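You operate a simulated robot arm through the tools that you are given. There is no shell and no other tool. Be economical: measure what you need, move in short steps, check, and stop when the job is done.

You are at the controls of a simulated two-armed robot. One attempt, no reset.

Task
Pick up the brown parts carton from the green shelf of the tall rack with one hand, pass it to the other hand and put it on the top of the end table. Set down upright: brown parts carton.

The check looks at the end state, three seconds after you hand in, the way a careful person would. Anything else that was tipped, shoved, dropped, spilled or broken makes it a failure.

Robot
Two 7-joint arms with three-finger grippers on one trunk, on a base that drives. Base frame: it is fixed to the floor where the robot stands at the start and does not move with it; the origin is under the middle of the robot, x ahead of it, y to its left, z up; the surface under the hand at the start is at about z = 900. Readings come in mm, rad, newtons and seconds.
The left shoulder is at the start at [30, 124, 1008], the right one opposite. With the tool pointing down near the work surface each hand reaches from about 100 to 780 mm from the robot's upright axis, wherever it stands, measured 20 degrees to its own side. Places, roughly: top of the end table [-1700, 900, 800]. Payload 2.2 kg a hand.
The tool frame of a hand sits at the grasp point between the pads (the TCP): z along the fingers, y along the line on which they close. The tips reach 28 mm beyond it. Largest opening 102 mm; the body of the gripper starts 71 mm behind the TCP.
Orientation is that of the tool frame in the base frame, as [roll, pitch, yaw] about the fixed x, y, z axes, in that order (R = Rz(yaw) Ry(pitch) Rx(roll)). With the fingers straight down and closing along the base's y, the tool's x points along the base's -x, its y along +y and its z along -z.

Tools
- The arms move only by the tool nudge_tool. It takes "left_rows", "right_rows" or both (then of equal length, played together; a hand with none holds still); each is a list of rows, each an object of numbers (a shift or turn left out is 0, a gripper value left out holds the last): "tx", "ty", "tz": the shift along the tool's x, y, z in units of 25 mm (1.0 is 25 mm); "ax", "ay", "az": the turn, a rotation vector about the tool's x, y, z in units of 6 degrees (1.0 is 6 degrees); "claw": the finger opening in mm, from 0 to 102. In form: [{"tx": .., "ty": .., "tz": .., "ax": .., "ay": .., "az": .., "claw": ..}, ...]. A call has 1 to 12 rows; each row shifts and turns the commanded pose from where the row before left it, along the tool's axes as they then stand. A call with a number of a shift or a turn outside -1 to 1 is refused whole. Each row takes 0.2 s and may step no farther than 50 mm and 0.15 rad from the row before; otherwise, or with a gripper value out of range, the whole call is refused. A pose out of reach is approached as far as the arm can. The call stops where the force on the tool passes 40 N (or 10 N more than at its start, if that is more) or the arm is blocked; 0.2 s more then pass. Each finger halts on what it meets, pressing with about 25 N; the grip force reading is that of the motor and also rises with nothing between the fingers. The clock runs only during rows and for 0.2 s after the last one: add rows that do not move to give the fingers time. The reply holds the time, the measured pose of the TCP, the force on the tool along the base axes, the opening and the grip force, in the units named above and with some noise, with the torque about the TCP (base axes, N m) and any sound that the robot's microphone picked up.
- Cameras (640 x 400 px; columns grow to the right, rows downward): "scene" is now at [45.3, 9.7, 1733.6]; the picture's right is [0.18, -0.98, 0.00], its down [-0.75, -0.14, -0.64] and it looks along [0.63, 0.12, -0.77] (base axes); focal length 277 px, centre (320, 200). "left" rides on the left gripper at [72, 38, -86] in its tool frame; the picture's right is [-0.46, 0.89, 0.00], its down [-0.60, -0.32, -0.73] and it looks along [-0.65, -0.34, 0.68] (tool axes); focal length 256 px, centre (320, 200). "right" rides on the right gripper at [69, 44, -86] in its tool frame; the picture's right is [-0.53, 0.85, 0.00], its down [-0.58, -0.36, -0.73] and it looks along [-0.62, -0.39, 0.68] (tool axes); focal length 256 px, centre (320, 200). There is no depth. A picture from a camera that has moved, and an enlarged one, comes with that camera's place and axes in the base frame and with its lens. The place of the scene camera against the robot may be out by one fixed shift of up to 18 mm in any direction.
- camera(camera): a new picture of that camera. No time passes.
- lift_body(by): slides the trunk up (or, below 0, down) by that many mm; the arms and the scene camera ride with it, the base frame stays. It gives what a move gives, with no picture.
- steer(legs): drives the robot by 1 to 6 legs, each [ahead, left, turn to the left] in mm, mm and rad, along the robot's own axes; the way and the turn of a leg run together, so that a leg with both is an arc; at most 1500 mm and 3.142 rad a leg. The arms and the cameras ride along, it lands a little off, and it stops where it bumps. It gives what a move gives.
- pan_tilt(pan, tilt): turns the head with the scene camera to pan (to the left, within 2.496 rad either way) and tilt (down, from -0.506 to 1.204), counted from straight ahead of the robot. It gives what a move gives.
- enlarge(camera, box): a new picture of the part [left, top, right, bottom] of that camera's present view, enlarged. No time passes.
- job_done(): hands the job in; it is judged then, once.

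Go step by step. Nothing tells you exact positions but the pictures and the camera data: compare them with the known pose of the tool, close in by small moves and look again before you grip or let go. The budget is 120 turns and 88 pictures, counting those below and the enlarged ones. Unless the task says otherwise, let go and move clear before handing in, and close with one line.

The tools are called by a JSON object that holds its "op" and its "data". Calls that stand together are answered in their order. nudge_tool: Moves the arms, as the interface text tells. Its arguments: {"type":"object","properties":{"left_rows":{"type":"array"},"right_rows":{"type":"array"}},"required":[]} The other tools are called the same way: lift_body (by) slides the trunk up or down; steer (legs) drives the base; pan_tilt (pan, tilt) turns the head that bears the scene camera; camera (camera) takes a picture; enlarge (camera, box) takes an enlarged picture of a part of a camera's view; job_done () hands the job in.

At the start:

```text
t: 0.0
left_tool_pos: [492.7, 391.6, 1204.6]
left_tool_rot: [3.141, 0.002, -3.141]
left_contact_force: [0.0, 0.0, 1.0]
left_ft_torque: [0.01, 0.01, -0.01]
left_width: 102.0
left_gripper_force: 0.0
right_tool_pos: [535.3, -50.2, 1120.8]
right_tool_rot: [-3.142, 0.0, -3.141]
right_contact_force: [0.1, 0.4, 0.6]
right_ft_torque: [-0.01, -0.01, -0.01]
right_width: 102.1
right_gripper_force: 0.2
trunk travel left (down, up): [-250.0, 290.0]
robot x, y, heading: [-0.8, 0.1, 0.003]
head pan, tilt: [0.183, 0.874]
```

scene: 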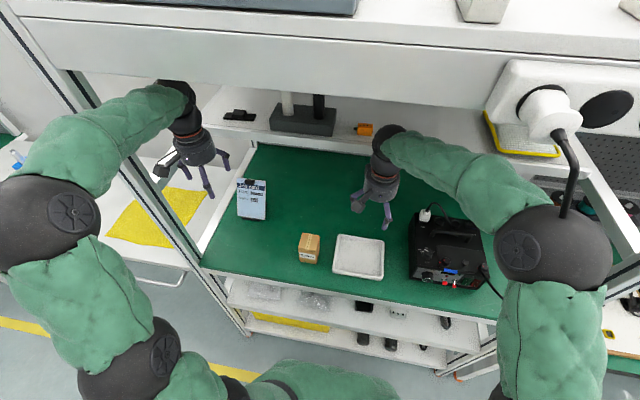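
right: 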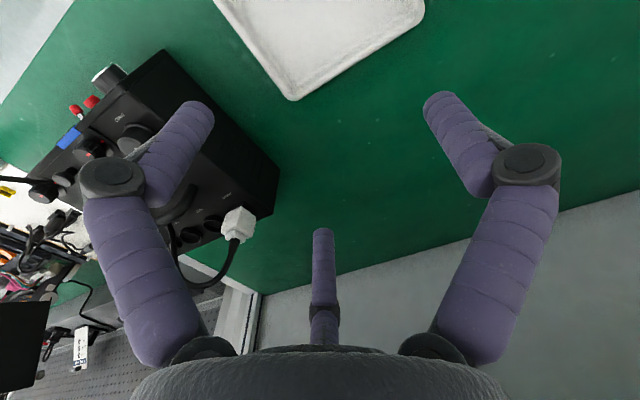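
left: 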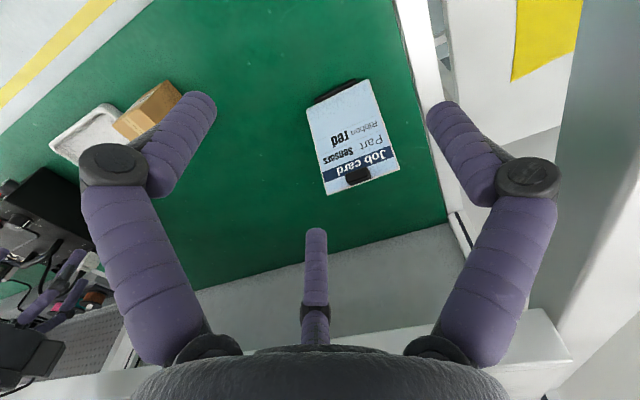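

The brown carton stands on the green shelf at roughly [510, 135, 920], between the job card and a white tray. I'll take a closer look at it before moving.

{"op": "enlarge", "data": {"camera": "scene", "box": [220, 160, 400, 290]}}

{"op": "enlarge", "data": {"camera": "left", "box": [40, 60, 240, 185]}}

```text
3.08 times, centred on (310, 225) of scene
camera zoom: at [45.3, 9.7, 1733.6], right [0.18, -0.98, 0.0], down [-0.75, -0.14, -0.64], along [0.63, 0.12, -0.77], focal length 852 px, centre (351, 123)
```

zoom: 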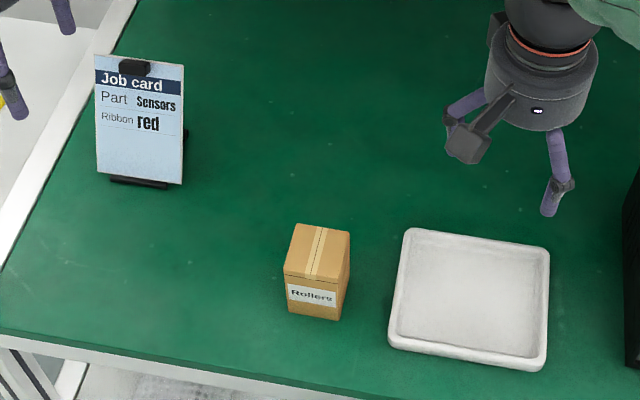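

```text
3.20 times, centred on (140, 122) of left
camera zoom: at [420.5, 427.4, 1290.1], right [0.46, 0.89, 0.0], down [0.6, -0.32, 0.73], along [0.65, -0.34, -0.68], focal length 819 px, centre (896, 448)
```

zoom: 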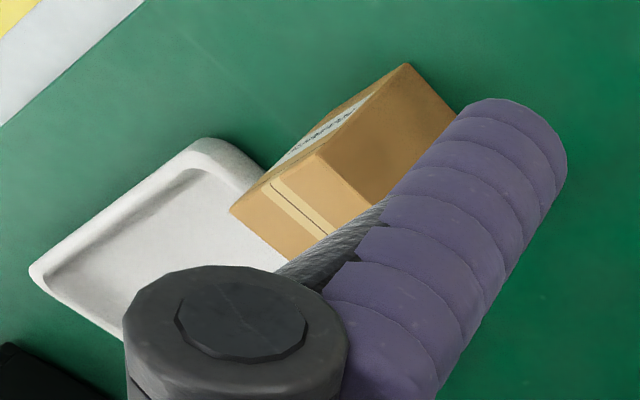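

The carton is about 54 wide, 60 deep and 80 high, squared up with the base axes, with its centre near [487, 129]. Before choosing grasps I want to see how the fingers look in the wrist view when they close, and where the end table is.

{"op": "nudge_tool", "data": {"right_rows": [{"claw": 60}, {"claw": 60}, {"claw": 60}]}}

{"op": "camera", "data": {"camera": "right"}}

{"op": "enlarge", "data": {"camera": "scene", "box": [330, 110, 450, 240]}}

{"op": "pan_tilt", "data": {"pan": 2.49, "tilt": 0.5}}

{"op": "camera", "data": {"camera": "scene"}}

```text
t: 0.8
left_tool_pos: [493.8, 391.5, 1204.9]
left_tool_rot: [-3.141, -0.001, -3.141]
left_contact_force: [0.0, 0.3, 1.2]
left_ft_torque: [-0.01, 0.01, 0.01]
left_width: 102.1
left_gripper_force: 0.0
right_tool_pos: [535.1, -48.6, 1120.8]
right_tool_rot: [3.141, 0.0, 3.14]
right_contact_force: [-0.5, 0.8, -0.1]
right_ft_torque: [-0.01, -0.03, 0.0]
right_width: 59.9
right_gripper_force: 0.0
trunk travel left (down, up): [-250.0, 290.0]
robot x, y, heading: [0.4, -1.5, 0.001]
head pan, tilt: [0.183, 0.874]
```

```text
82 pictures are left
camera right: at [466.6, -6.8, 1207.9], right [0.53, 0.85, 0.0], down [0.58, -0.36, 0.73], along [0.62, -0.39, -0.68], focal length 256 px, centre (320, 200)
```

right: 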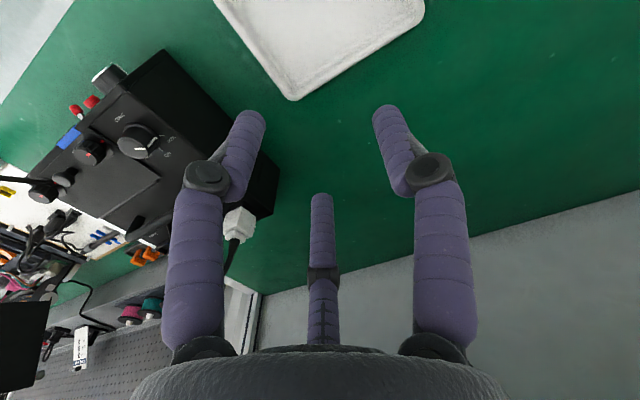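

```text
3.08 times, centred on (390, 175) of scene
camera zoom: at [45.4, 9.7, 1733.6], right [0.18, -0.98, 0.0], down [-0.75, -0.14, -0.64], along [0.63, 0.12, -0.77], focal length 852 px, centre (105, 277)
```

zoom: 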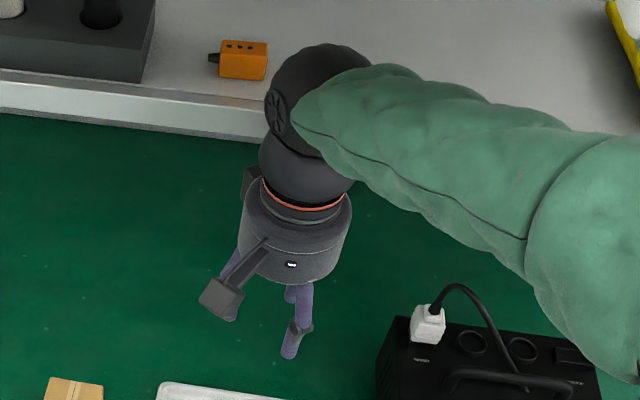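

```text
t: 2.9
left_tool_pos: [493.4, 391.1, 1204.0]
left_tool_rot: [3.141, 0.0, 3.141]
left_contact_force: [-0.2, 0.1, 0.5]
left_ft_torque: [0.02, 0.0, -0.01]
left_width: 102.1
left_gripper_force: 0.1
right_tool_pos: [534.6, -48.3, 1121.3]
right_tool_rot: [3.142, 0.0, 3.141]
right_contact_force: [0.2, -0.1, -0.3]
right_ft_torque: [0.02, 0.02, 0.01]
right_width: 59.7
right_gripper_force: 0.0
trunk travel left (down, up): [-250.0, 290.0]
robot x, y, heading: [2.3, 3.0, -0.002]
head pan, tilt: [2.491, 0.499]
```

```text
80 pictures are left
camera scene: at [-102.6, 50.9, 1765.5], right [0.61, 0.8, 0.0], down [0.38, -0.29, -0.88], along [-0.7, 0.53, -0.48], focal length 277 px, centre (320, 200)
```

scene: 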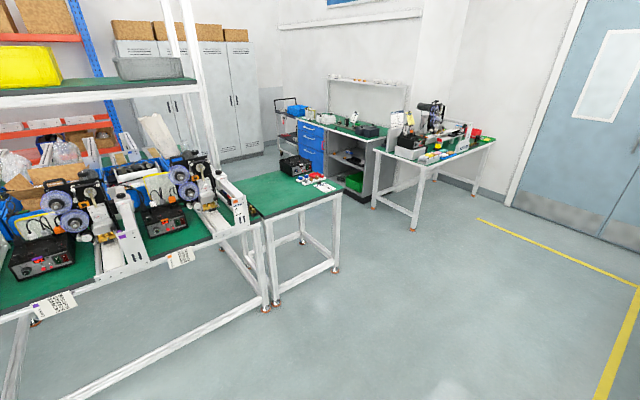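

The end table is the small green-topped one at the end of the bench, and it already has some things on it. I'll enlarge that area to find free space.

{"op": "enlarge", "data": {"camera": "scene", "box": [210, 130, 370, 230]}}

```text
4.00 times, centred on (290, 180) of scene
camera zoom: at [-102.6, 50.9, 1765.5], right [0.61, 0.8, 0.0], down [0.38, -0.29, -0.88], along [-0.7, 0.53, -0.48], focal length 1108 px, centre (440, 280)
```

zoom: 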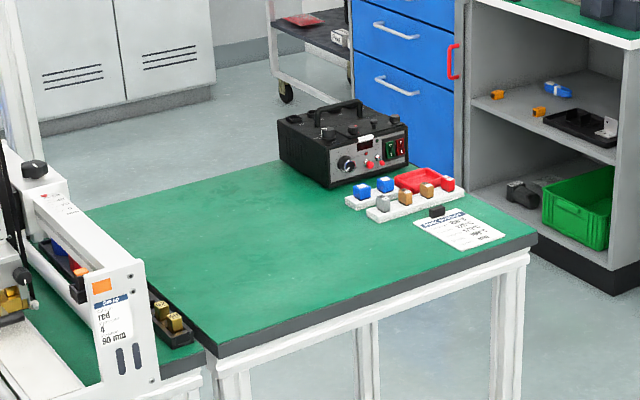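

The end table's near edge is at about x = -1540, spanning y 680 to 1377, and there is free green top around [-1660, 870]. The right hand will take the carton low with a tilted tool closing along x, and the left will take it from above. First I'll turn the right hand while it is still high up.

{"op": "nudge_tool", "data": {"right_rows": [{"az": -1, "claw": 100}, {"az": -1}, {"az": -1}, {"az": -1}, {"az": -1}, {"az": -1}, {"az": -1}, {"az": -1}, {"az": -1}, {"az": -1}, {"az": -1}, {"az": -1}]}}

{"op": "nudge_tool", "data": {"right_rows": [{"az": -1}, {"az": -1}, {"az": -1}, {"ay": -1}, {"ay": -1}, {"ay": -1}, {"ay": -1}, {"ay": -1}]}}

{"op": "pan_tilt", "data": {"pan": 0.183, "tilt": 0.874}}

{"op": "camera", "data": {"camera": "right"}}

{"op": "camera", "data": {"camera": "scene"}}

```text
t: 5.5
left_tool_pos: [492.0, 391.3, 1205.4]
left_tool_rot: [3.142, 0.001, 3.141]
left_contact_force: [1.1, -0.3, 0.7]
left_ft_torque: [0.02, -0.01, -0.02]
left_width: 102.2
left_gripper_force: 0.1
right_tool_pos: [535.6, -49.2, 1120.3]
right_tool_rot: [3.141, 0.0, -1.882]
right_contact_force: [-0.4, 0.1, -1.1]
right_ft_torque: [0.01, -0.02, -0.03]
right_width: 100.0
right_gripper_force: 0.1
trunk travel left (down, up): [-250.0, 290.0]
robot x, y, heading: [1.2, -0.6, 0.006]
head pan, tilt: [2.491, 0.499]
```

```text
t: 7.3
left_tool_pos: [493.1, 392.1, 1204.6]
left_tool_rot: [3.141, 0.0, 3.141]
left_contact_force: [-0.1, 0.0, 0.9]
left_ft_torque: [-0.01, 0.0, -0.02]
left_width: 102.1
left_gripper_force: 0.1
right_tool_pos: [536.4, -49.7, 1121.5]
right_tool_rot: [-3.14, 0.525, -1.57]
right_contact_force: [0.1, -0.5, -0.3]
right_ft_torque: [0.01, 0.0, 0.0]
right_width: 99.8
right_gripper_force: 0.1
trunk travel left (down, up): [-250.0, 290.0]
robot x, y, heading: [1.9, 2.6, 0.001]
head pan, tilt: [2.491, 0.499]
```

```text
t: 9.5
left_tool_pos: [493.2, 392.9, 1203.9]
left_tool_rot: [3.141, 0.0, 3.14]
left_contact_force: [0.0, 1.3, 0.1]
left_ft_torque: [-0.03, 0.0, 0.0]
left_width: 102.1
left_gripper_force: 0.1
right_tool_pos: [535.1, -49.4, 1120.8]
right_tool_rot: [3.141, 0.523, -1.571]
right_contact_force: [0.0, 0.0, 0.5]
right_ft_torque: [0.01, 0.0, 0.02]
right_width: 99.9
right_gripper_force: 0.2
trunk travel left (down, up): [-250.0, 290.0]
robot x, y, heading: [1.1, -0.2, 0.002]
head pan, tilt: [0.183, 0.874]
```

```text
78 pictures are left
camera right: at [492.1, -153.4, 1161.8], right [-0.85, 0.46, 0.27], down [0.36, 0.13, 0.92], along [0.39, 0.88, -0.28], focal length 256 px, centre (320, 200)
```

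right: 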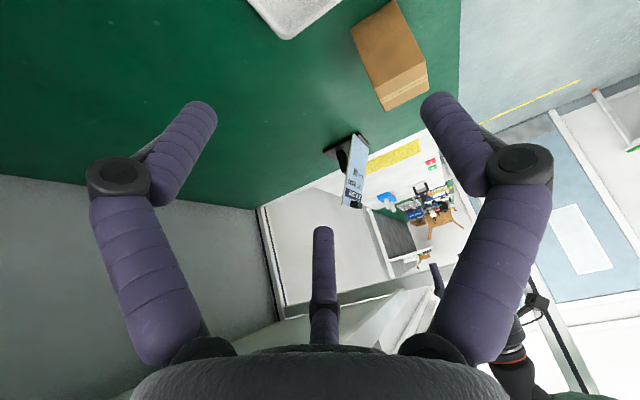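

```text
77 pictures are left
camera scene: at [45.3, 9.7, 1733.6], right [0.18, -0.98, 0.0], down [-0.75, -0.14, -0.64], along [0.63, 0.12, -0.77], focal length 277 px, centre (320, 200)
```

scene: 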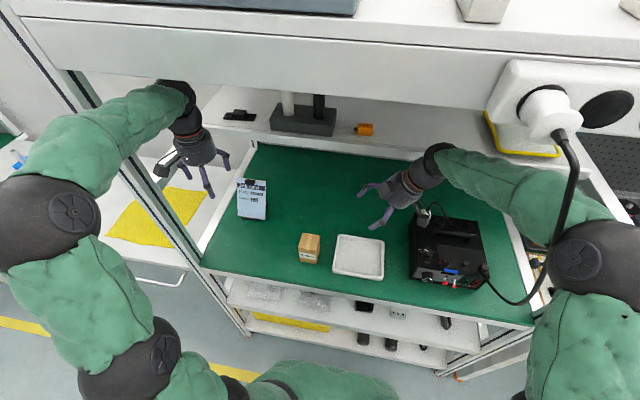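

The right hand now points down and to the left, with its fingers closing along x. I'll move it to a stand-off point about 150 mm back from the carton along the tool axis and measure again from its camera.

{"op": "nudge_tool", "data": {"right_rows": [{"tx": -0.55, "ty": 0.48, "tz": 0.9}, {"tx": -0.55, "ty": 0.48, "tz": 0.9}, {"tx": -0.55, "ty": 0.48, "tz": 0.9}, {"tx": -0.55, "ty": 0.48, "tz": 0.9}]}}

{"op": "enlarge", "data": {"camera": "right", "box": [200, 0, 520, 200]}}

{"op": "camera", "data": {"camera": "left"}}

```text
t: 10.5
left_tool_pos: [493.6, 392.4, 1204.0]
left_tool_rot: [3.14, -0.001, 3.141]
left_contact_force: [-0.6, 0.9, -0.7]
left_ft_torque: [0.03, -0.02, 0.02]
left_width: 102.0
left_gripper_force: 0.0
right_tool_pos: [486.3, 43.8, 1073.3]
right_tool_rot: [3.141, 0.524, -1.571]
right_contact_force: [0.6, 0.3, 0.1]
right_ft_torque: [0.0, -0.03, 0.01]
right_width: 100.2
right_gripper_force: 0.1
trunk travel left (down, up): [-250.0, 290.0]
robot x, y, heading: [-3.7, 1.9, 0.002]
head pan, tilt: [0.183, 0.874]
```

```text
2.00 times, centred on (360, 100) of right
camera zoom: at [444.0, -60.3, 1113.5], right [-0.85, 0.46, 0.27], down [0.36, 0.13, 0.92], along [0.39, 0.88, -0.28], focal length 512 px, centre (240, 400)
```

zoom: 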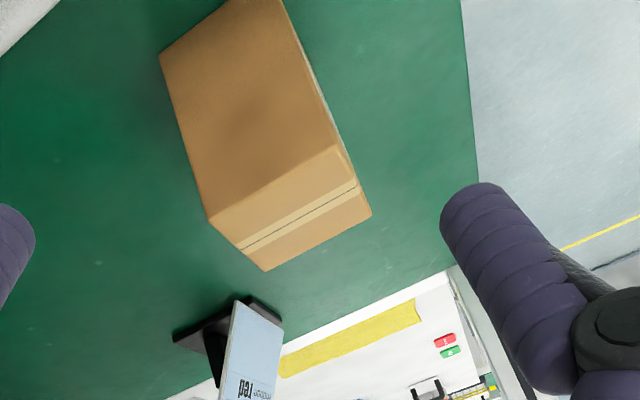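

```text
75 pictures are left
camera left: at [420.5, 427.9, 1289.9], right [0.46, 0.89, 0.0], down [0.6, -0.32, 0.73], along [0.65, -0.34, -0.68], focal length 256 px, centre (320, 200)
```

left: 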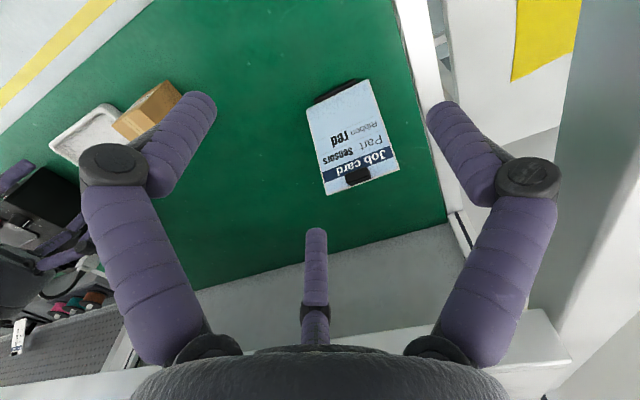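

From the wrist view the carton centre comes out near [482, 140], with its top at about z = 980. I'll close in half way along the tool axis and look again.

{"op": "nudge_tool", "data": {"right_rows": [{"tx": -0.07, "ty": 0.05, "tz": 0.8}, {"tx": -0.07, "ty": 0.05, "tz": 0.8}, {"tx": -0.07, "ty": 0.05, "tz": 0.8}]}}

{"op": "camera", "data": {"camera": "right"}}

{"op": "enlarge", "data": {"camera": "scene", "box": [240, 170, 400, 270]}}

```text
t: 11.3
left_tool_pos: [492.7, 390.9, 1204.4]
left_tool_rot: [-3.141, 0.001, -3.141]
left_contact_force: [0.2, 0.7, 0.7]
left_ft_torque: [-0.01, 0.02, -0.01]
left_width: 102.0
left_gripper_force: 0.0
right_tool_pos: [485.1, 79.3, 1022.8]
right_tool_rot: [3.141, 0.523, -1.572]
right_contact_force: [0.5, 0.3, 0.6]
right_ft_torque: [-0.02, 0.0, -0.01]
right_width: 99.8
right_gripper_force: 0.1
trunk travel left (down, up): [-250.0, 290.0]
robot x, y, heading: [0.3, -2.6, 0.003]
head pan, tilt: [0.183, 0.874]
```

```text
74 pictures are left
camera right: at [441.4, -24.4, 1062.6], right [-0.85, 0.46, 0.27], down [0.36, 0.13, 0.92], along [0.39, 0.88, -0.28], focal length 256 px, centre (320, 200)
```

right: 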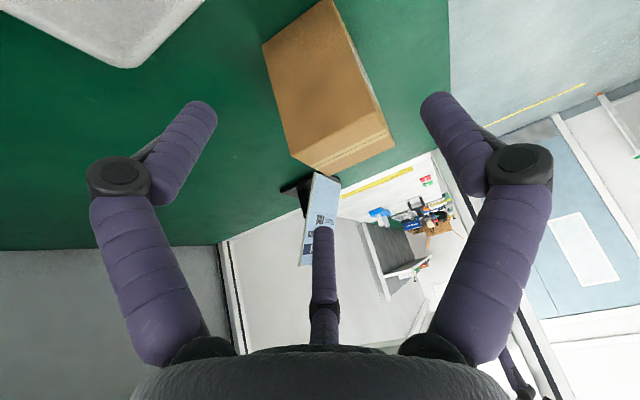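

```text
4.00 times, centred on (320, 220) of scene
camera zoom: at [45.8, 10.4, 1733.6], right [0.18, -0.98, 0.0], down [-0.75, -0.14, -0.64], along [0.63, 0.12, -0.77], focal length 1108 px, centre (320, 120)
```

zoom: 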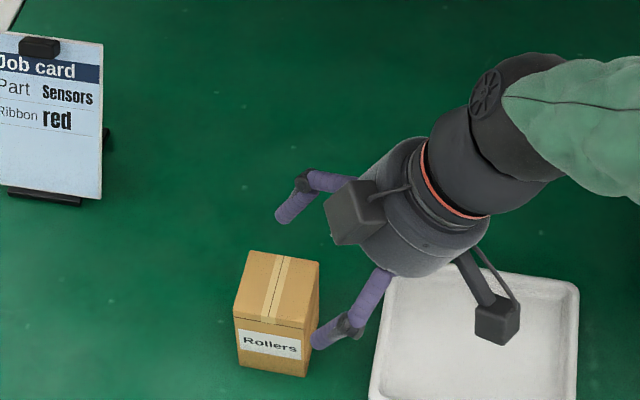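

Combining the views, the carton spans x 455–511 and y 100–155, with its top near z = 986. I'll advance to the grasp point near [483, 118, 941].

{"op": "nudge_tool", "data": {"right_rows": [{"tx": 0.08, "ty": 0.02, "tz": 0.75}, {"tx": 0.08, "ty": 0.02, "tz": 0.75}]}}

{"op": "camera", "data": {"camera": "right"}}

{"op": "enlarge", "data": {"camera": "scene", "box": [240, 170, 400, 270]}}

{"op": "enlarge", "data": {"camera": "left", "box": [40, 60, 240, 185]}}

```text
t: 11.9
left_tool_pos: [493.0, 391.0, 1204.6]
left_tool_rot: [-3.141, -0.001, -3.141]
left_contact_force: [0.0, -0.3, 0.1]
left_ft_torque: [0.02, 0.01, 0.0]
left_width: 102.1
left_gripper_force: 0.0
right_tool_pos: [483.8, 94.7, 988.3]
right_tool_rot: [-3.141, 0.525, -1.57]
right_contact_force: [-0.1, -0.6, -0.1]
right_ft_torque: [0.0, 0.04, -0.01]
right_width: 99.8
right_gripper_force: 0.0
trunk travel left (down, up): [-250.0, 290.0]
robot x, y, heading: [-0.9, -4.8, -0.004]
head pan, tilt: [0.183, 0.874]
```

```text
72 pictures are left
camera right: at [440.9, -9.2, 1028.4], right [-0.85, 0.46, 0.27], down [0.36, 0.13, 0.92], along [0.39, 0.88, -0.28], focal length 256 px, centre (320, 200)
```

right: 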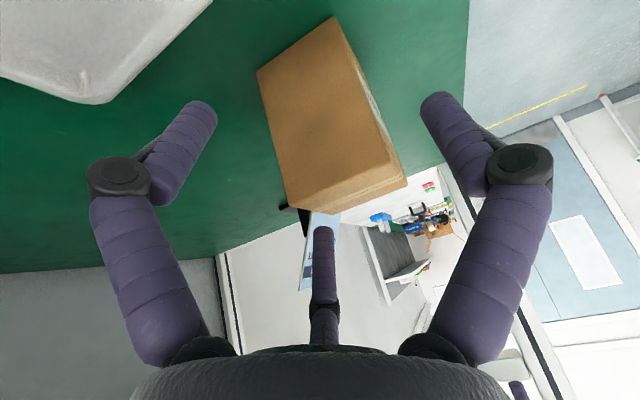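

```text
4.00 times, centred on (320, 220) of scene
camera zoom: at [45.4, 9.7, 1733.6], right [0.18, -0.98, 0.0], down [-0.75, -0.14, -0.64], along [0.63, 0.12, -0.77], focal length 1108 px, centre (320, 120)
```

zoom: 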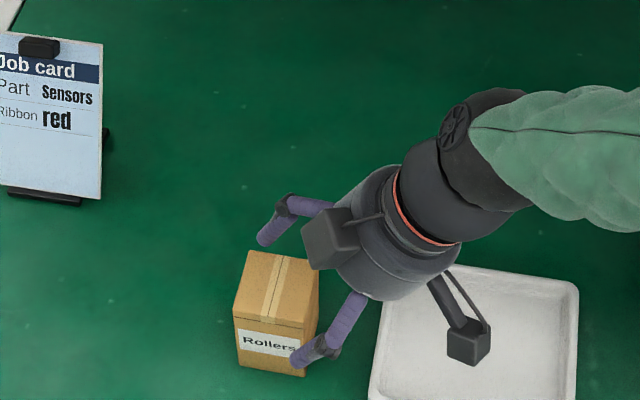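

```text
3.20 times, centred on (140, 122) of left
camera zoom: at [420.6, 427.4, 1290.0], right [0.46, 0.89, 0.0], down [0.6, -0.32, 0.73], along [0.65, -0.34, -0.68], focal length 819 px, centre (896, 448)
```

zoom: 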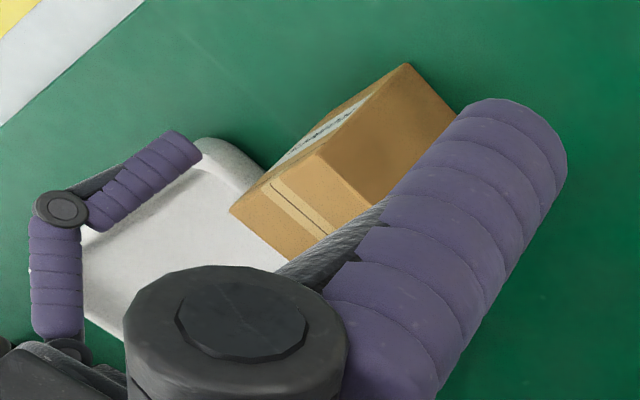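

The carton spans x 454–509 and y 103–157, with its top near z = 990. The picture shows a third finger that the description doesn't mention, so I'll go in by small steps, watching the forces and checking whether anything touches.

{"op": "nudge_tool", "data": {"right_rows": [{"tx": 0.05, "ty": 0.05, "tz": 0.3}, {"tx": 0.05, "tz": 0.3}]}}

{"op": "camera", "data": {"camera": "right"}}

{"op": "enlarge", "data": {"camera": "scene", "box": [270, 200, 350, 270]}}

```text
t: 12.5
left_tool_pos: [492.4, 392.9, 1203.4]
left_tool_rot: [3.139, -0.001, -3.141]
left_contact_force: [-0.3, -0.3, 0.1]
left_ft_torque: [-0.02, -0.02, 0.01]
left_width: 102.4
left_gripper_force: 0.0
right_tool_pos: [480.8, 100.9, 973.0]
right_tool_rot: [3.14, 0.524, -1.571]
right_contact_force: [-0.2, 0.1, 0.2]
right_ft_torque: [-0.01, 0.03, 0.02]
right_width: 99.8
right_gripper_force: 0.0
trunk travel left (down, up): [-250.0, 290.0]
robot x, y, heading: [-0.8, 0.7, 0.005]
head pan, tilt: [0.183, 0.874]
```

```text
69 pictures are left
camera right: at [438.1, -3.7, 1012.8], right [-0.85, 0.46, 0.27], down [0.37, 0.13, 0.92], along [0.39, 0.88, -0.28], focal length 256 px, centre (320, 200)
```

right: 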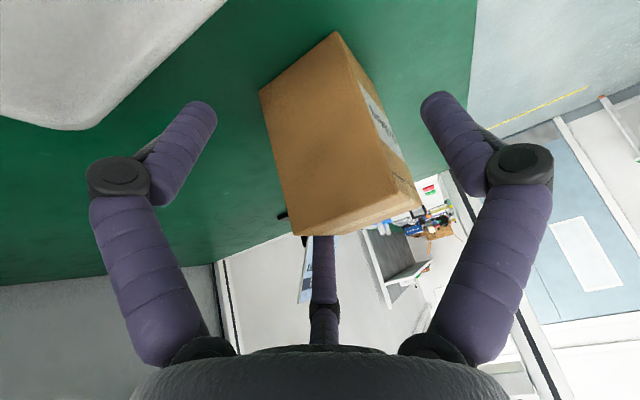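

```text
5.71 times, centred on (310, 235) of scene
camera zoom: at [45.5, 9.9, 1733.6], right [0.18, -0.98, 0.0], down [-0.75, -0.14, -0.64], along [0.63, 0.12, -0.77], focal length 1582 px, centre (377, 0)
```

zoom: 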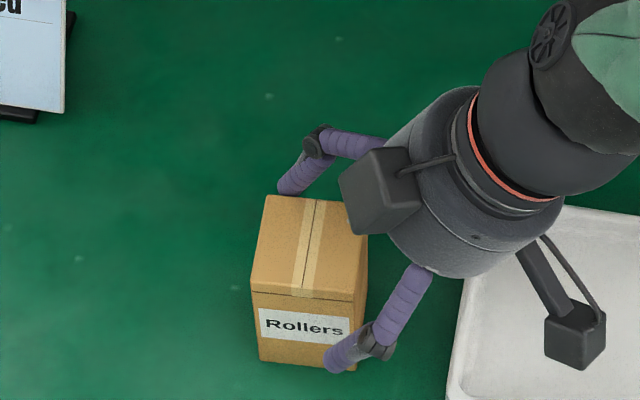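

No contact and the carton hasn't moved. The rear fingers pass behind its back face, so I'll go on to the grasp depth.

{"op": "nudge_tool", "data": {"right_rows": [{"tx": 0.02, "ty": -0.03, "tz": 0.5}, {"tx": 0.02, "tz": 0.5}, {"tx": 0.02, "tz": 0.4}]}}

{"op": "enlarge", "data": {"camera": "scene", "box": [270, 200, 350, 270]}}

{"op": "camera", "data": {"camera": "right"}}

```text
t: 13.3
left_tool_pos: [492.4, 392.3, 1204.7]
left_tool_rot: [-3.142, 0.0, 3.142]
left_contact_force: [0.6, -0.2, 0.0]
left_ft_torque: [-0.02, 0.04, 0.03]
left_width: 102.3
left_gripper_force: 0.0
right_tool_pos: [482.3, 118.1, 941.2]
right_tool_rot: [3.141, 0.524, -1.571]
right_contact_force: [0.6, -0.8, 0.6]
right_ft_torque: [0.01, 0.0, 0.03]
right_width: 99.9
right_gripper_force: 0.1
trunk travel left (down, up): [-250.0, 290.0]
robot x, y, heading: [1.2, -3.8, -0.004]
head pan, tilt: [0.183, 0.874]
```

```text
5.71 times, centred on (310, 235) of scene
camera zoom: at [45.6, 10.0, 1733.6], right [0.18, -0.98, 0.0], down [-0.75, -0.14, -0.64], along [0.63, 0.12, -0.77], focal length 1582 px, centre (377, 0)
```

zoom: 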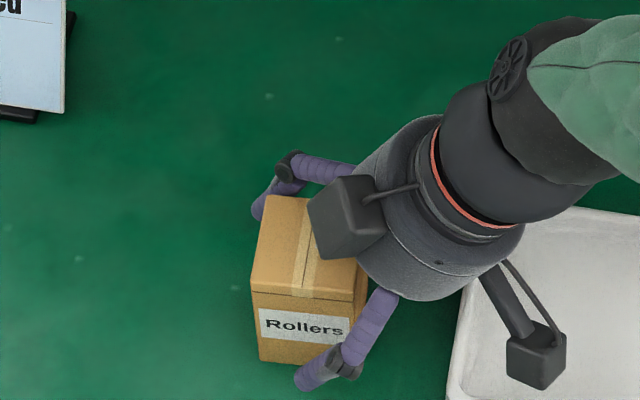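

```text
66 pictures are left
camera right: at [439.5, 13.3, 982.1], right [-0.85, 0.46, 0.27], down [0.36, 0.13, 0.92], along [0.39, 0.88, -0.28], focal length 256 px, centre (320, 200)
```

right: 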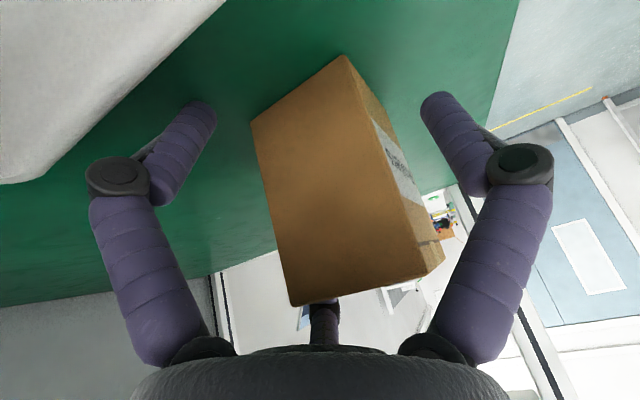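

Everything is aligned, with the fingers straddling the carton in x. I'll close the right hand.

{"op": "nudge_tool", "data": {"right_rows": [{"claw": 70}, {"claw": 60}, {"claw": 50}, {"claw": 40}, {"claw": 40}, {"claw": 40}]}}

{"op": "enlarge", "data": {"camera": "scene", "box": [270, 200, 350, 270]}}

```text
t: 14.7
left_tool_pos: [492.1, 391.3, 1204.6]
left_tool_rot: [-3.141, 0.001, -3.141]
left_contact_force: [1.0, -0.7, -0.8]
left_ft_torque: [-0.01, -0.01, -0.06]
left_width: 102.0
left_gripper_force: 0.2
right_tool_pos: [483.0, 117.5, 943.1]
right_tool_rot: [-3.14, 0.526, -1.571]
right_contact_force: [-0.7, 2.4, 15.3]
right_ft_torque: [0.21, 0.61, -0.13]
right_width: 69.7
right_gripper_force: 25.0
trunk travel left (down, up): [-250.0, 290.0]
robot x, y, heading: [-2.6, 0.6, -0.002]
head pan, tilt: [0.183, 0.874]
```

```text
5.71 times, centred on (310, 235) of scene
camera zoom: at [44.1, 9.7, 1733.7], right [0.18, -0.98, 0.0], down [-0.75, -0.14, -0.64], along [0.63, 0.12, -0.77], focal length 1582 px, centre (377, 0)
```

zoom: 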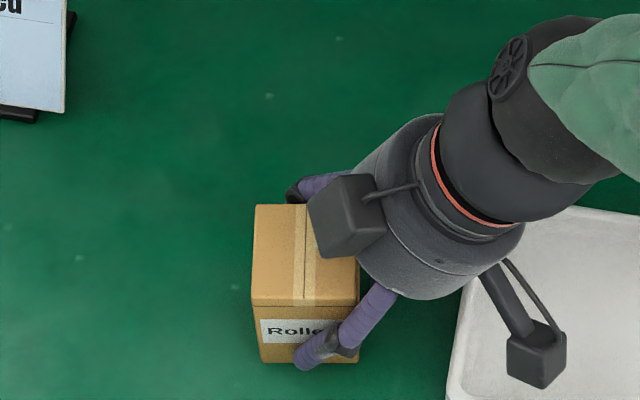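

The grip stopped at 69.7 mm, which is wider than the carton, and the carton turned by about 10°. I'll look closer before doing anything else.

{"op": "camera", "data": {"camera": "right"}}

{"op": "enlarge", "data": {"camera": "left", "box": [40, 60, 240, 185]}}

```text
64 pictures are left
camera right: at [439.1, 13.2, 983.1], right [-0.85, 0.46, 0.27], down [0.36, 0.13, 0.92], along [0.39, 0.88, -0.28], focal length 256 px, centre (320, 200)
```

right: 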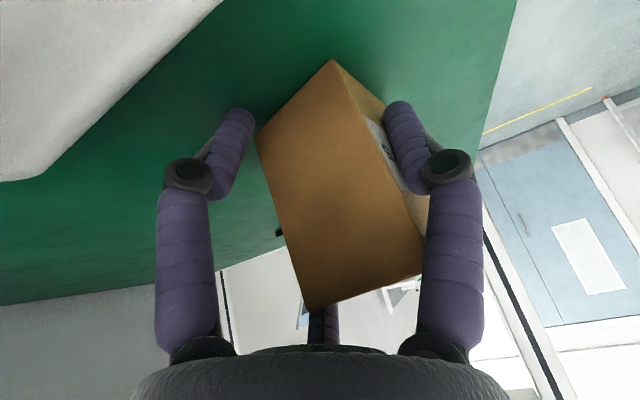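

```text
3.20 times, centred on (140, 122) of left
camera zoom: at [419.5, 427.4, 1290.5], right [0.46, 0.89, 0.0], down [0.6, -0.32, 0.73], along [0.65, -0.34, -0.68], focal length 819 px, centre (896, 448)
```

zoom: 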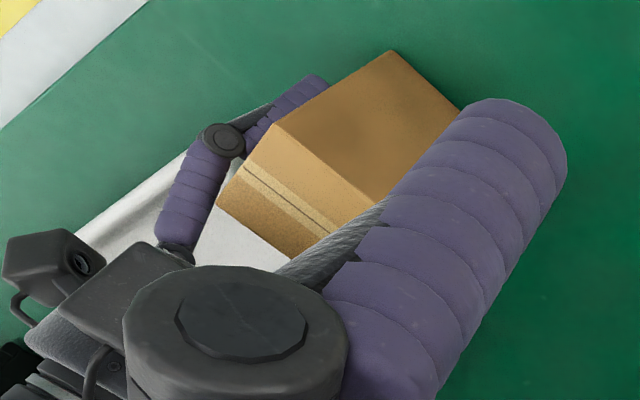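

The hand really behaves as a three-finger claw: a thumb at tool +y opposes two fingers at about ±60°. The lower one missed the carton, so this grip skewed it. I'll release, back out along the tool axis and re-plan, with the thumb above the carton and two fingers on its sides.

{"op": "nudge_tool", "data": {"right_rows": [{"claw": 80}, {"claw": 100}, {"claw": 100}, {"claw": 100}]}}

{"op": "nudge_tool", "data": {"right_rows": [{"tz": -0.7}, {"tz": -0.8}, {"tz": -1}, {"tz": -1}, {"tz": -1}, {"tz": -1}, {"tz": -1}]}}

{"op": "enlarge", "data": {"camera": "scene", "box": [240, 170, 400, 270]}}

{"op": "enlarge", "data": {"camera": "right", "box": [200, 0, 520, 200]}}

```text
t: 15.7
left_tool_pos: [491.9, 392.3, 1204.5]
left_tool_rot: [-3.141, 0.0, 3.141]
left_contact_force: [-0.7, -0.4, 0.8]
left_ft_torque: [-0.01, -0.01, 0.02]
left_width: 102.0
left_gripper_force: 0.2
right_tool_pos: [482.5, 117.9, 941.6]
right_tool_rot: [-3.141, 0.524, -1.571]
right_contact_force: [-0.9, 0.3, 0.8]
right_ft_torque: [-0.01, 0.01, -0.01]
right_width: 99.9
right_gripper_force: 0.0
trunk travel left (down, up): [-250.0, 290.0]
robot x, y, heading: [-1.0, 0.9, 0.003]
head pan, tilt: [0.183, 0.874]
```

```text
t: 17.3
left_tool_pos: [491.5, 392.0, 1204.7]
left_tool_rot: [3.141, -0.001, 3.141]
left_contact_force: [-0.5, 0.2, 0.5]
left_ft_torque: [0.01, 0.02, 0.0]
left_width: 102.0
left_gripper_force: 0.0
right_tool_pos: [481.0, 34.0, 1081.7]
right_tool_rot: [3.141, 0.524, -1.571]
right_contact_force: [-0.1, -1.0, 0.9]
right_ft_torque: [-0.01, 0.0, 0.02]
right_width: 100.1
right_gripper_force: 0.1
trunk travel left (down, up): [-250.0, 290.0]
robot x, y, heading: [2.6, -0.4, 0.002]
head pan, tilt: [0.183, 0.874]
```

```text
4.00 times, centred on (320, 220) of scene
camera zoom: at [44.7, 9.2, 1733.6], right [0.18, -0.98, 0.0], down [-0.75, -0.14, -0.64], along [0.63, 0.12, -0.77], focal length 1108 px, centre (320, 120)
```

zoom: 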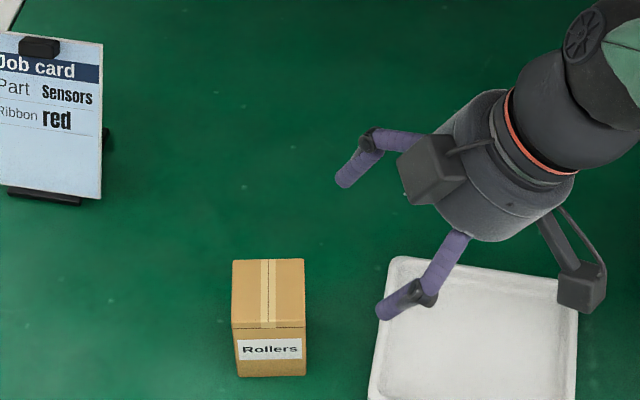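

```text
2.00 times, centred on (360, 100) of right
camera zoom: at [438.5, -70.6, 1122.8], right [-0.85, 0.46, 0.27], down [0.36, 0.13, 0.92], along [0.39, 0.88, -0.28], focal length 512 px, centre (240, 400)
```

zoom: 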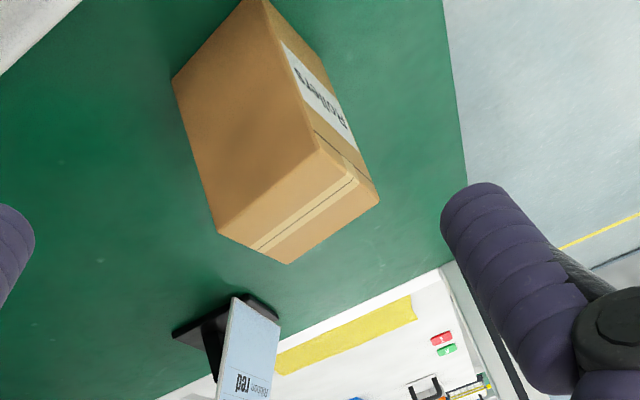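

The carton still stands upright, now turned about 13° with its centre near [475, 132]. I'll turn the right hand so the thumb points up, tilted 30° below horizontal, and match the carton's yaw.

{"op": "nudge_tool", "data": {"right_rows": [{"ay": -1}, {"ay": -1}, {"ay": -1}, {"ay": -1}, {"ay": -1}, {"az": 1}, {"az": 1}, {"az": 1}, {"az": 1}, {"az": 1}, {"az": 1}, {"az": 1}]}}

{"op": "nudge_tool", "data": {"right_rows": [{"az": 1}, {"az": 1}, {"az": 1}, {"az": 1}, {"az": 1}, {"az": 1}, {"az": 1}, {"az": 1}, {"ay": 0.94, "az": -0.54}, {"ay": 0.94, "az": -0.54}]}}

{"op": "camera", "data": {"camera": "right"}}

{"op": "camera", "data": {"camera": "scene"}}

```text
t: 19.9
left_tool_pos: [493.3, 391.8, 1205.3]
left_tool_rot: [3.14, 0.001, 3.141]
left_contact_force: [0.0, -0.3, -0.8]
left_ft_torque: [0.0, 0.0, -0.03]
left_width: 101.8
left_gripper_force: 0.1
right_tool_pos: [481.8, 33.6, 1082.6]
right_tool_rot: [2.28, 0.698, -2.636]
right_contact_force: [-0.9, 0.5, -0.1]
right_ft_torque: [0.0, 0.01, -0.03]
right_width: 100.0
right_gripper_force: 0.0
trunk travel left (down, up): [-250.0, 290.0]
robot x, y, heading: [0.4, 0.5, -0.0]
head pan, tilt: [0.183, 0.874]
```

```text
t: 22.1
left_tool_pos: [493.2, 391.8, 1204.5]
left_tool_rot: [3.141, 0.0, 3.141]
left_contact_force: [0.0, 0.7, 0.4]
left_ft_torque: [-0.01, 0.02, -0.03]
left_width: 101.8
left_gripper_force: 0.1
right_tool_pos: [482.3, 34.5, 1082.0]
right_tool_rot: [2.094, -0.003, -2.913]
right_contact_force: [-0.1, 0.3, 0.2]
right_ft_torque: [-0.03, 0.01, 0.03]
right_width: 100.1
right_gripper_force: 0.1
trunk travel left (down, up): [-250.0, 290.0]
robot x, y, heading: [-3.2, -2.8, -0.0]
head pan, tilt: [0.183, 0.874]
```

```text
60 pictures are left
camera right: at [427.6, -34.6, 1163.6], right [0.43, 0.53, 0.73], down [0.75, -0.66, 0.05], along [0.51, 0.53, -0.68], focal length 256 px, centre (320, 200)
```

right: 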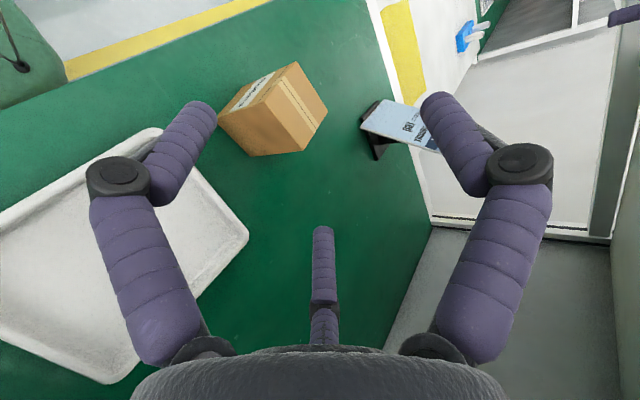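

```text
59 pictures are left
camera scene: at [45.8, 9.9, 1733.6], right [0.18, -0.98, 0.0], down [-0.75, -0.14, -0.64], along [0.63, 0.12, -0.77], focal length 277 px, centre (320, 200)
```

scene: 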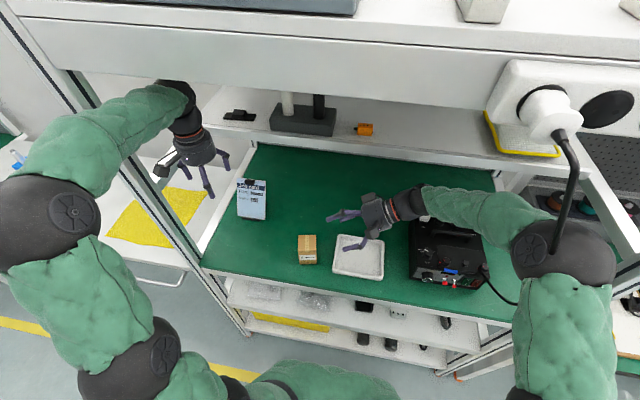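

The hand is in the new orientation. I'll refine the carton's pose from this viewpoint and check the clearance between the forearm and the black instrument.

{"op": "enlarge", "data": {"camera": "right", "box": [190, 40, 350, 140]}}

{"op": "enlarge", "data": {"camera": "scene", "box": [330, 160, 570, 310]}}

```text
4.00 times, centred on (270, 90) of right
camera zoom: at [427.6, -34.6, 1163.6], right [0.43, 0.53, 0.73], down [0.75, -0.66, 0.05], along [0.51, 0.53, -0.68], focal length 1024 px, centre (520, 640)
```

zoom: 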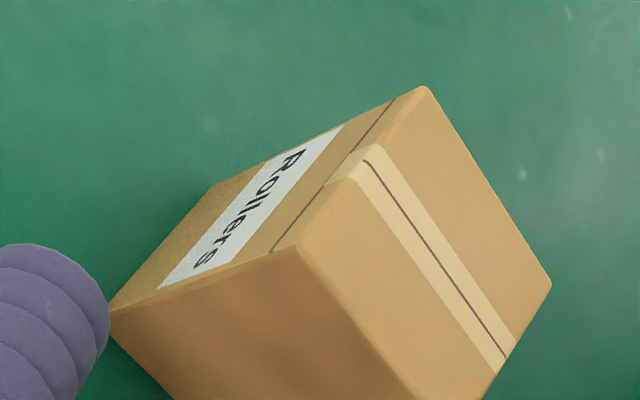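

```text
2.67 times, centred on (450, 235) of scene
camera zoom: at [45.8, 9.9, 1733.6], right [0.18, -0.98, 0.0], down [-0.75, -0.14, -0.64], along [0.63, 0.12, -0.77], focal length 738 px, centre (-27, 107)
```

zoom: 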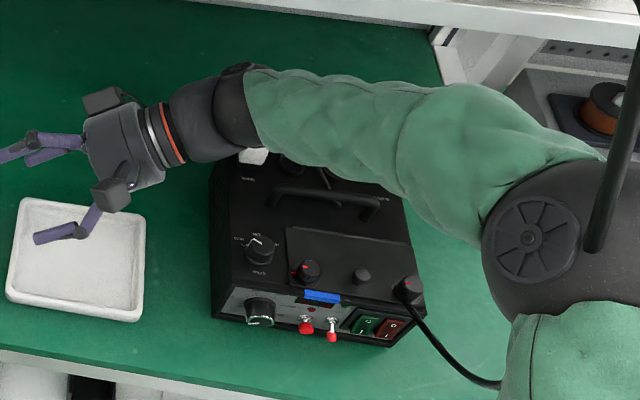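

The carton centre is [475, 133], with a yaw of 12.6° and sides of about 54. I'll come down to a stand-off 60 mm back and check the arm's clearance over the instrument.

{"op": "nudge_tool", "data": {"right_rows": [{"tx": -0.2, "ty": -0.71, "tz": 0.77}, {"tx": -0.2, "ty": -0.71, "tz": 0.77}, {"tx": -0.2, "ty": -0.71, "tz": 0.77}]}}

{"op": "enlarge", "data": {"camera": "scene", "box": [270, 160, 590, 360]}}

{"op": "camera", "data": {"camera": "right"}}

{"op": "enlarge", "data": {"camera": "left", "box": [0, 60, 240, 210]}}

```text
t: 22.9
left_tool_pos: [493.8, 390.8, 1203.5]
left_tool_rot: [-3.141, -0.001, 3.141]
left_contact_force: [0.4, -0.3, -0.2]
left_ft_torque: [-0.02, 0.03, -0.01]
left_width: 101.9
left_gripper_force: 0.0
right_tool_pos: [493.5, 61.2, 1007.7]
right_tool_rot: [2.095, -0.002, -2.916]
right_contact_force: [0.3, 0.3, -0.1]
right_ft_torque: [-0.02, 0.01, 0.04]
right_width: 100.0
right_gripper_force: 0.0
trunk travel left (down, up): [-250.0, 290.0]
robot x, y, heading: [-4.6, 1.3, -0.003]
head pan, tilt: [0.183, 0.874]
```

```text
2.00 times, centred on (430, 260) of scene
camera zoom: at [46.5, 10.1, 1733.5], right [0.18, -0.98, 0.0], down [-0.75, -0.14, -0.64], along [0.63, 0.12, -0.77], focal length 554 px, centre (100, 80)
```

zoom: 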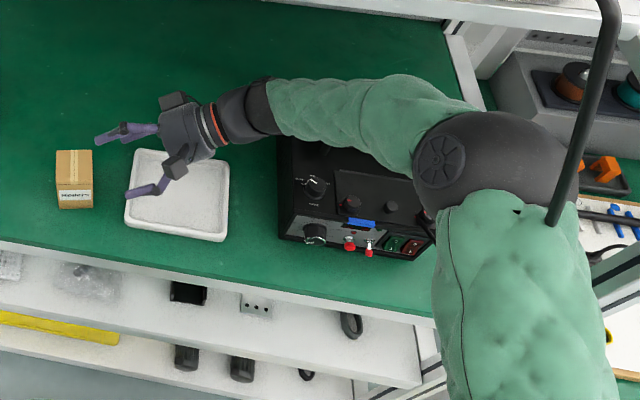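

```text
55 pictures are left
camera right: at [438.8, -7.8, 1088.9], right [0.43, 0.53, 0.73], down [0.75, -0.67, 0.05], along [0.51, 0.52, -0.68], focal length 256 px, centre (320, 200)
```

right: 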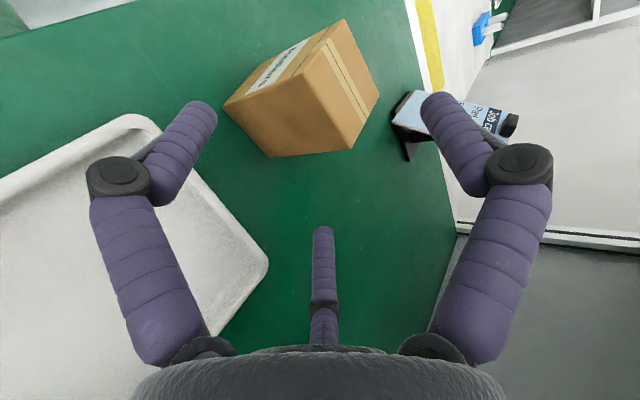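

```text
2.67 times, centred on (120, 135) of left
camera zoom: at [421.4, 427.6, 1289.6], right [0.47, 0.89, 0.0], down [0.6, -0.32, 0.73], along [0.65, -0.34, -0.68], focal length 683 px, centre (853, 373)
```

zoom: 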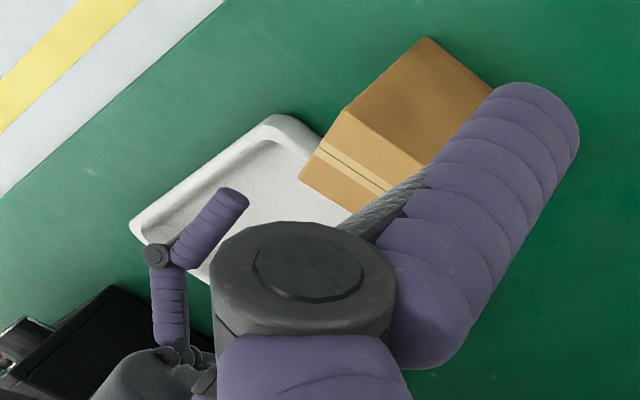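

The elbow is high, so the arm clears the instrument. I'll advance 35 mm and look again.

{"op": "nudge_tool", "data": {"right_rows": [{"tx": 0.03, "tz": 0.7}, {"tx": 0.03, "tz": 0.7}]}}

{"op": "camera", "data": {"camera": "right"}}

{"op": "enlarge", "data": {"camera": "scene", "box": [270, 190, 430, 290]}}

```text
t: 23.5
left_tool_pos: [492.6, 391.5, 1204.8]
left_tool_rot: [-3.141, 0.001, -3.141]
left_contact_force: [0.9, 0.1, 0.4]
left_ft_torque: [-0.04, 0.01, -0.01]
left_width: 102.0
left_gripper_force: 0.1
right_tool_pos: [484.0, 89.9, 989.1]
right_tool_rot: [2.094, 0.0, -2.914]
right_contact_force: [0.7, 0.5, 0.5]
right_ft_torque: [0.01, 0.04, 0.01]
right_width: 99.9
right_gripper_force: 0.1
trunk travel left (down, up): [-250.0, 290.0]
robot x, y, heading: [-0.6, -0.1, -0.001]
head pan, tilt: [0.183, 0.874]
```

```text
53 pictures are left
camera right: at [428.7, 21.1, 1071.8], right [0.43, 0.53, 0.73], down [0.75, -0.66, 0.05], along [0.51, 0.52, -0.68], focal length 256 px, centre (320, 200)
```

right: 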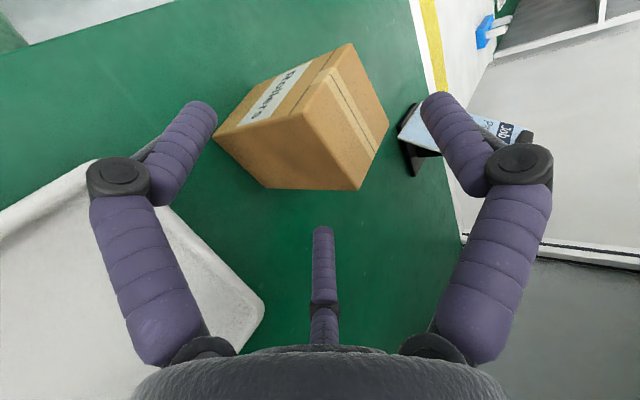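

```text
4.00 times, centred on (350, 240) of scene
camera zoom: at [45.0, 9.8, 1733.6], right [0.18, -0.98, 0.0], down [-0.75, -0.14, -0.64], along [0.63, 0.12, -0.77], focal length 1108 px, centre (200, 40)
```

zoom: 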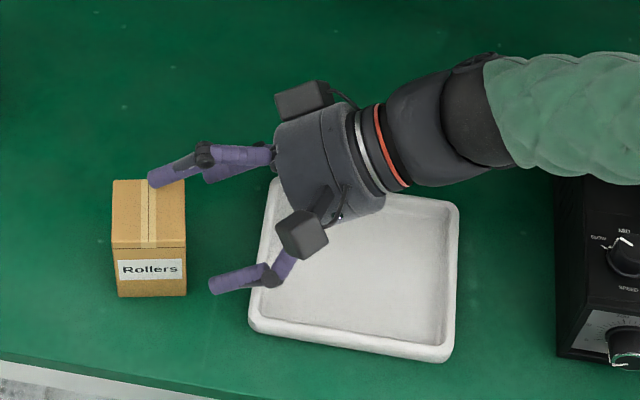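

The thumb is above the top and the side fingers straddle the carton along its own axes. I'll move the last 25 mm, then close gently.

{"op": "nudge_tool", "data": {"right_rows": [{"tz": 0.5}, {"tz": 0.5}, {}]}}

{"op": "camera", "data": {"camera": "right"}}

{"op": "enlarge", "data": {"camera": "scene", "box": [270, 200, 350, 270]}}

```text
t: 24.3
left_tool_pos: [492.7, 391.1, 1204.9]
left_tool_rot: [3.141, 0.0, 3.14]
left_contact_force: [-0.9, 0.1, -0.1]
left_ft_torque: [-0.03, 0.01, 0.02]
left_width: 102.2
left_gripper_force: 0.1
right_tool_pos: [479.4, 111.2, 977.2]
right_tool_rot: [2.094, -0.001, -2.914]
right_contact_force: [0.0, -0.4, -0.2]
right_ft_torque: [-0.01, 0.05, 0.01]
right_width: 99.6
right_gripper_force: 0.0
trunk travel left (down, up): [-250.0, 290.0]
robot x, y, heading: [2.1, 1.8, -0.005]
head pan, tilt: [0.183, 0.874]
```

```text
51 pictures are left
camera right: at [423.8, 42.3, 1058.8], right [0.43, 0.53, 0.73], down [0.75, -0.66, 0.05], along [0.51, 0.52, -0.68], focal length 256 px, centre (320, 200)
```

right: 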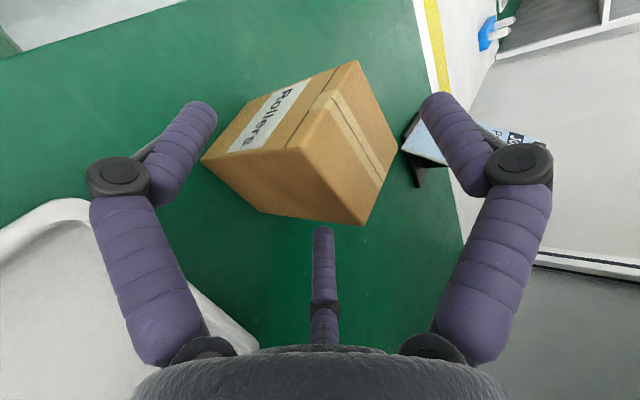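

```text
5.71 times, centred on (310, 235) of scene
camera zoom: at [45.3, 9.6, 1733.6], right [0.18, -0.98, 0.0], down [-0.75, -0.14, -0.64], along [0.63, 0.12, -0.77], focal length 1582 px, centre (377, 0)
```

zoom: 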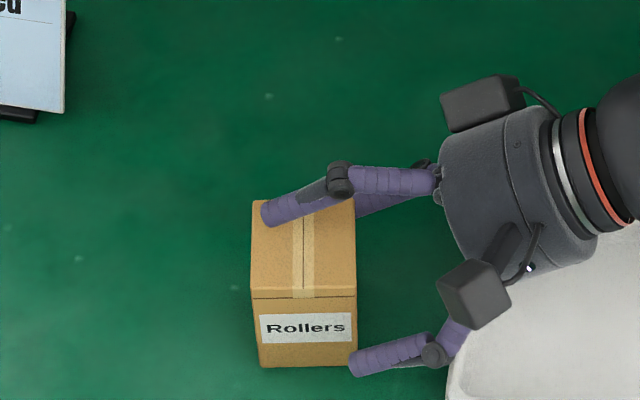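

The front finger only just reaches onto the carton's side face. I'll go 10 mm further in horizontally before closing.

{"op": "nudge_tool", "data": {"right_rows": [{"tz": 0.35, "ty": 0.17}, {}]}}

{"op": "nudge_tool", "data": {"right_rows": [{"claw": 85}, {"claw": 75}, {"claw": 65}, {"claw": 55}, {"claw": 50}, {"claw": 50}, {"claw": 50}]}}

{"op": "camera", "data": {"camera": "right"}}

{"op": "enlarge", "data": {"camera": "scene", "box": [270, 200, 350, 270]}}

```text
t: 24.9
left_tool_pos: [493.0, 390.5, 1204.2]
left_tool_rot: [3.141, 0.0, -3.141]
left_contact_force: [-0.9, 0.5, -0.3]
left_ft_torque: [-0.03, -0.02, 0.01]
left_width: 101.9
left_gripper_force: 0.0
right_tool_pos: [477.5, 119.9, 976.5]
right_tool_rot: [2.096, -0.001, -2.916]
right_contact_force: [0.6, 0.7, -0.5]
right_ft_torque: [0.0, 0.01, -0.01]
right_width: 100.2
right_gripper_force: 0.1
trunk travel left (down, up): [-250.0, 290.0]
robot x, y, heading: [0.5, -0.1, -0.004]
head pan, tilt: [0.183, 0.874]
```

```text
t: 26.5
left_tool_pos: [492.7, 391.3, 1203.9]
left_tool_rot: [3.14, 0.0, -3.141]
left_contact_force: [0.0, 0.5, -0.2]
left_ft_torque: [-0.02, 0.0, -0.03]
left_width: 101.9
left_gripper_force: 0.0
right_tool_pos: [477.0, 120.2, 976.5]
right_tool_rot: [2.095, -0.001, -2.914]
right_contact_force: [0.2, -0.5, -1.4]
right_ft_torque: [0.0, 0.01, -0.01]
right_width: 65.9
right_gripper_force: 11.9
trunk travel left (down, up): [-250.0, 290.0]
robot x, y, heading: [0.6, -2.5, 0.003]
head pan, tilt: [0.183, 0.874]
```

```text
49 pictures are left
camera right: at [422.2, 51.6, 1058.1], right [0.43, 0.53, 0.73], down [0.75, -0.66, 0.05], along [0.51, 0.52, -0.68], focal length 256 px, centre (320, 200)
```

right: 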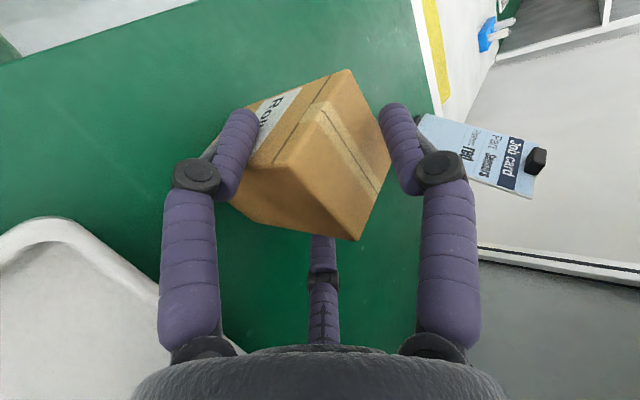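

```text
5.71 times, centred on (310, 235) of scene
camera zoom: at [45.4, 9.7, 1733.6], right [0.18, -0.98, 0.0], down [-0.75, -0.14, -0.64], along [0.63, 0.12, -0.77], focal length 1582 px, centre (377, 0)
```

zoom: 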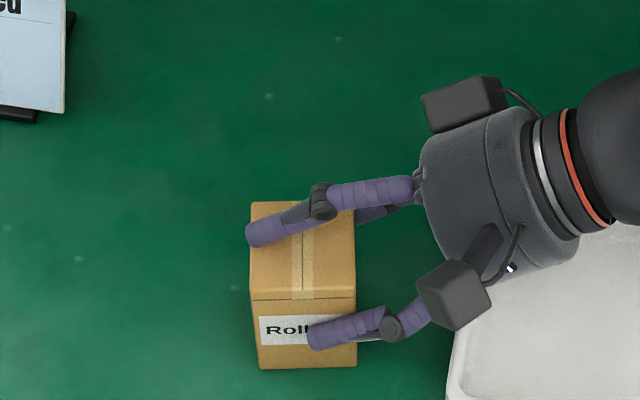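

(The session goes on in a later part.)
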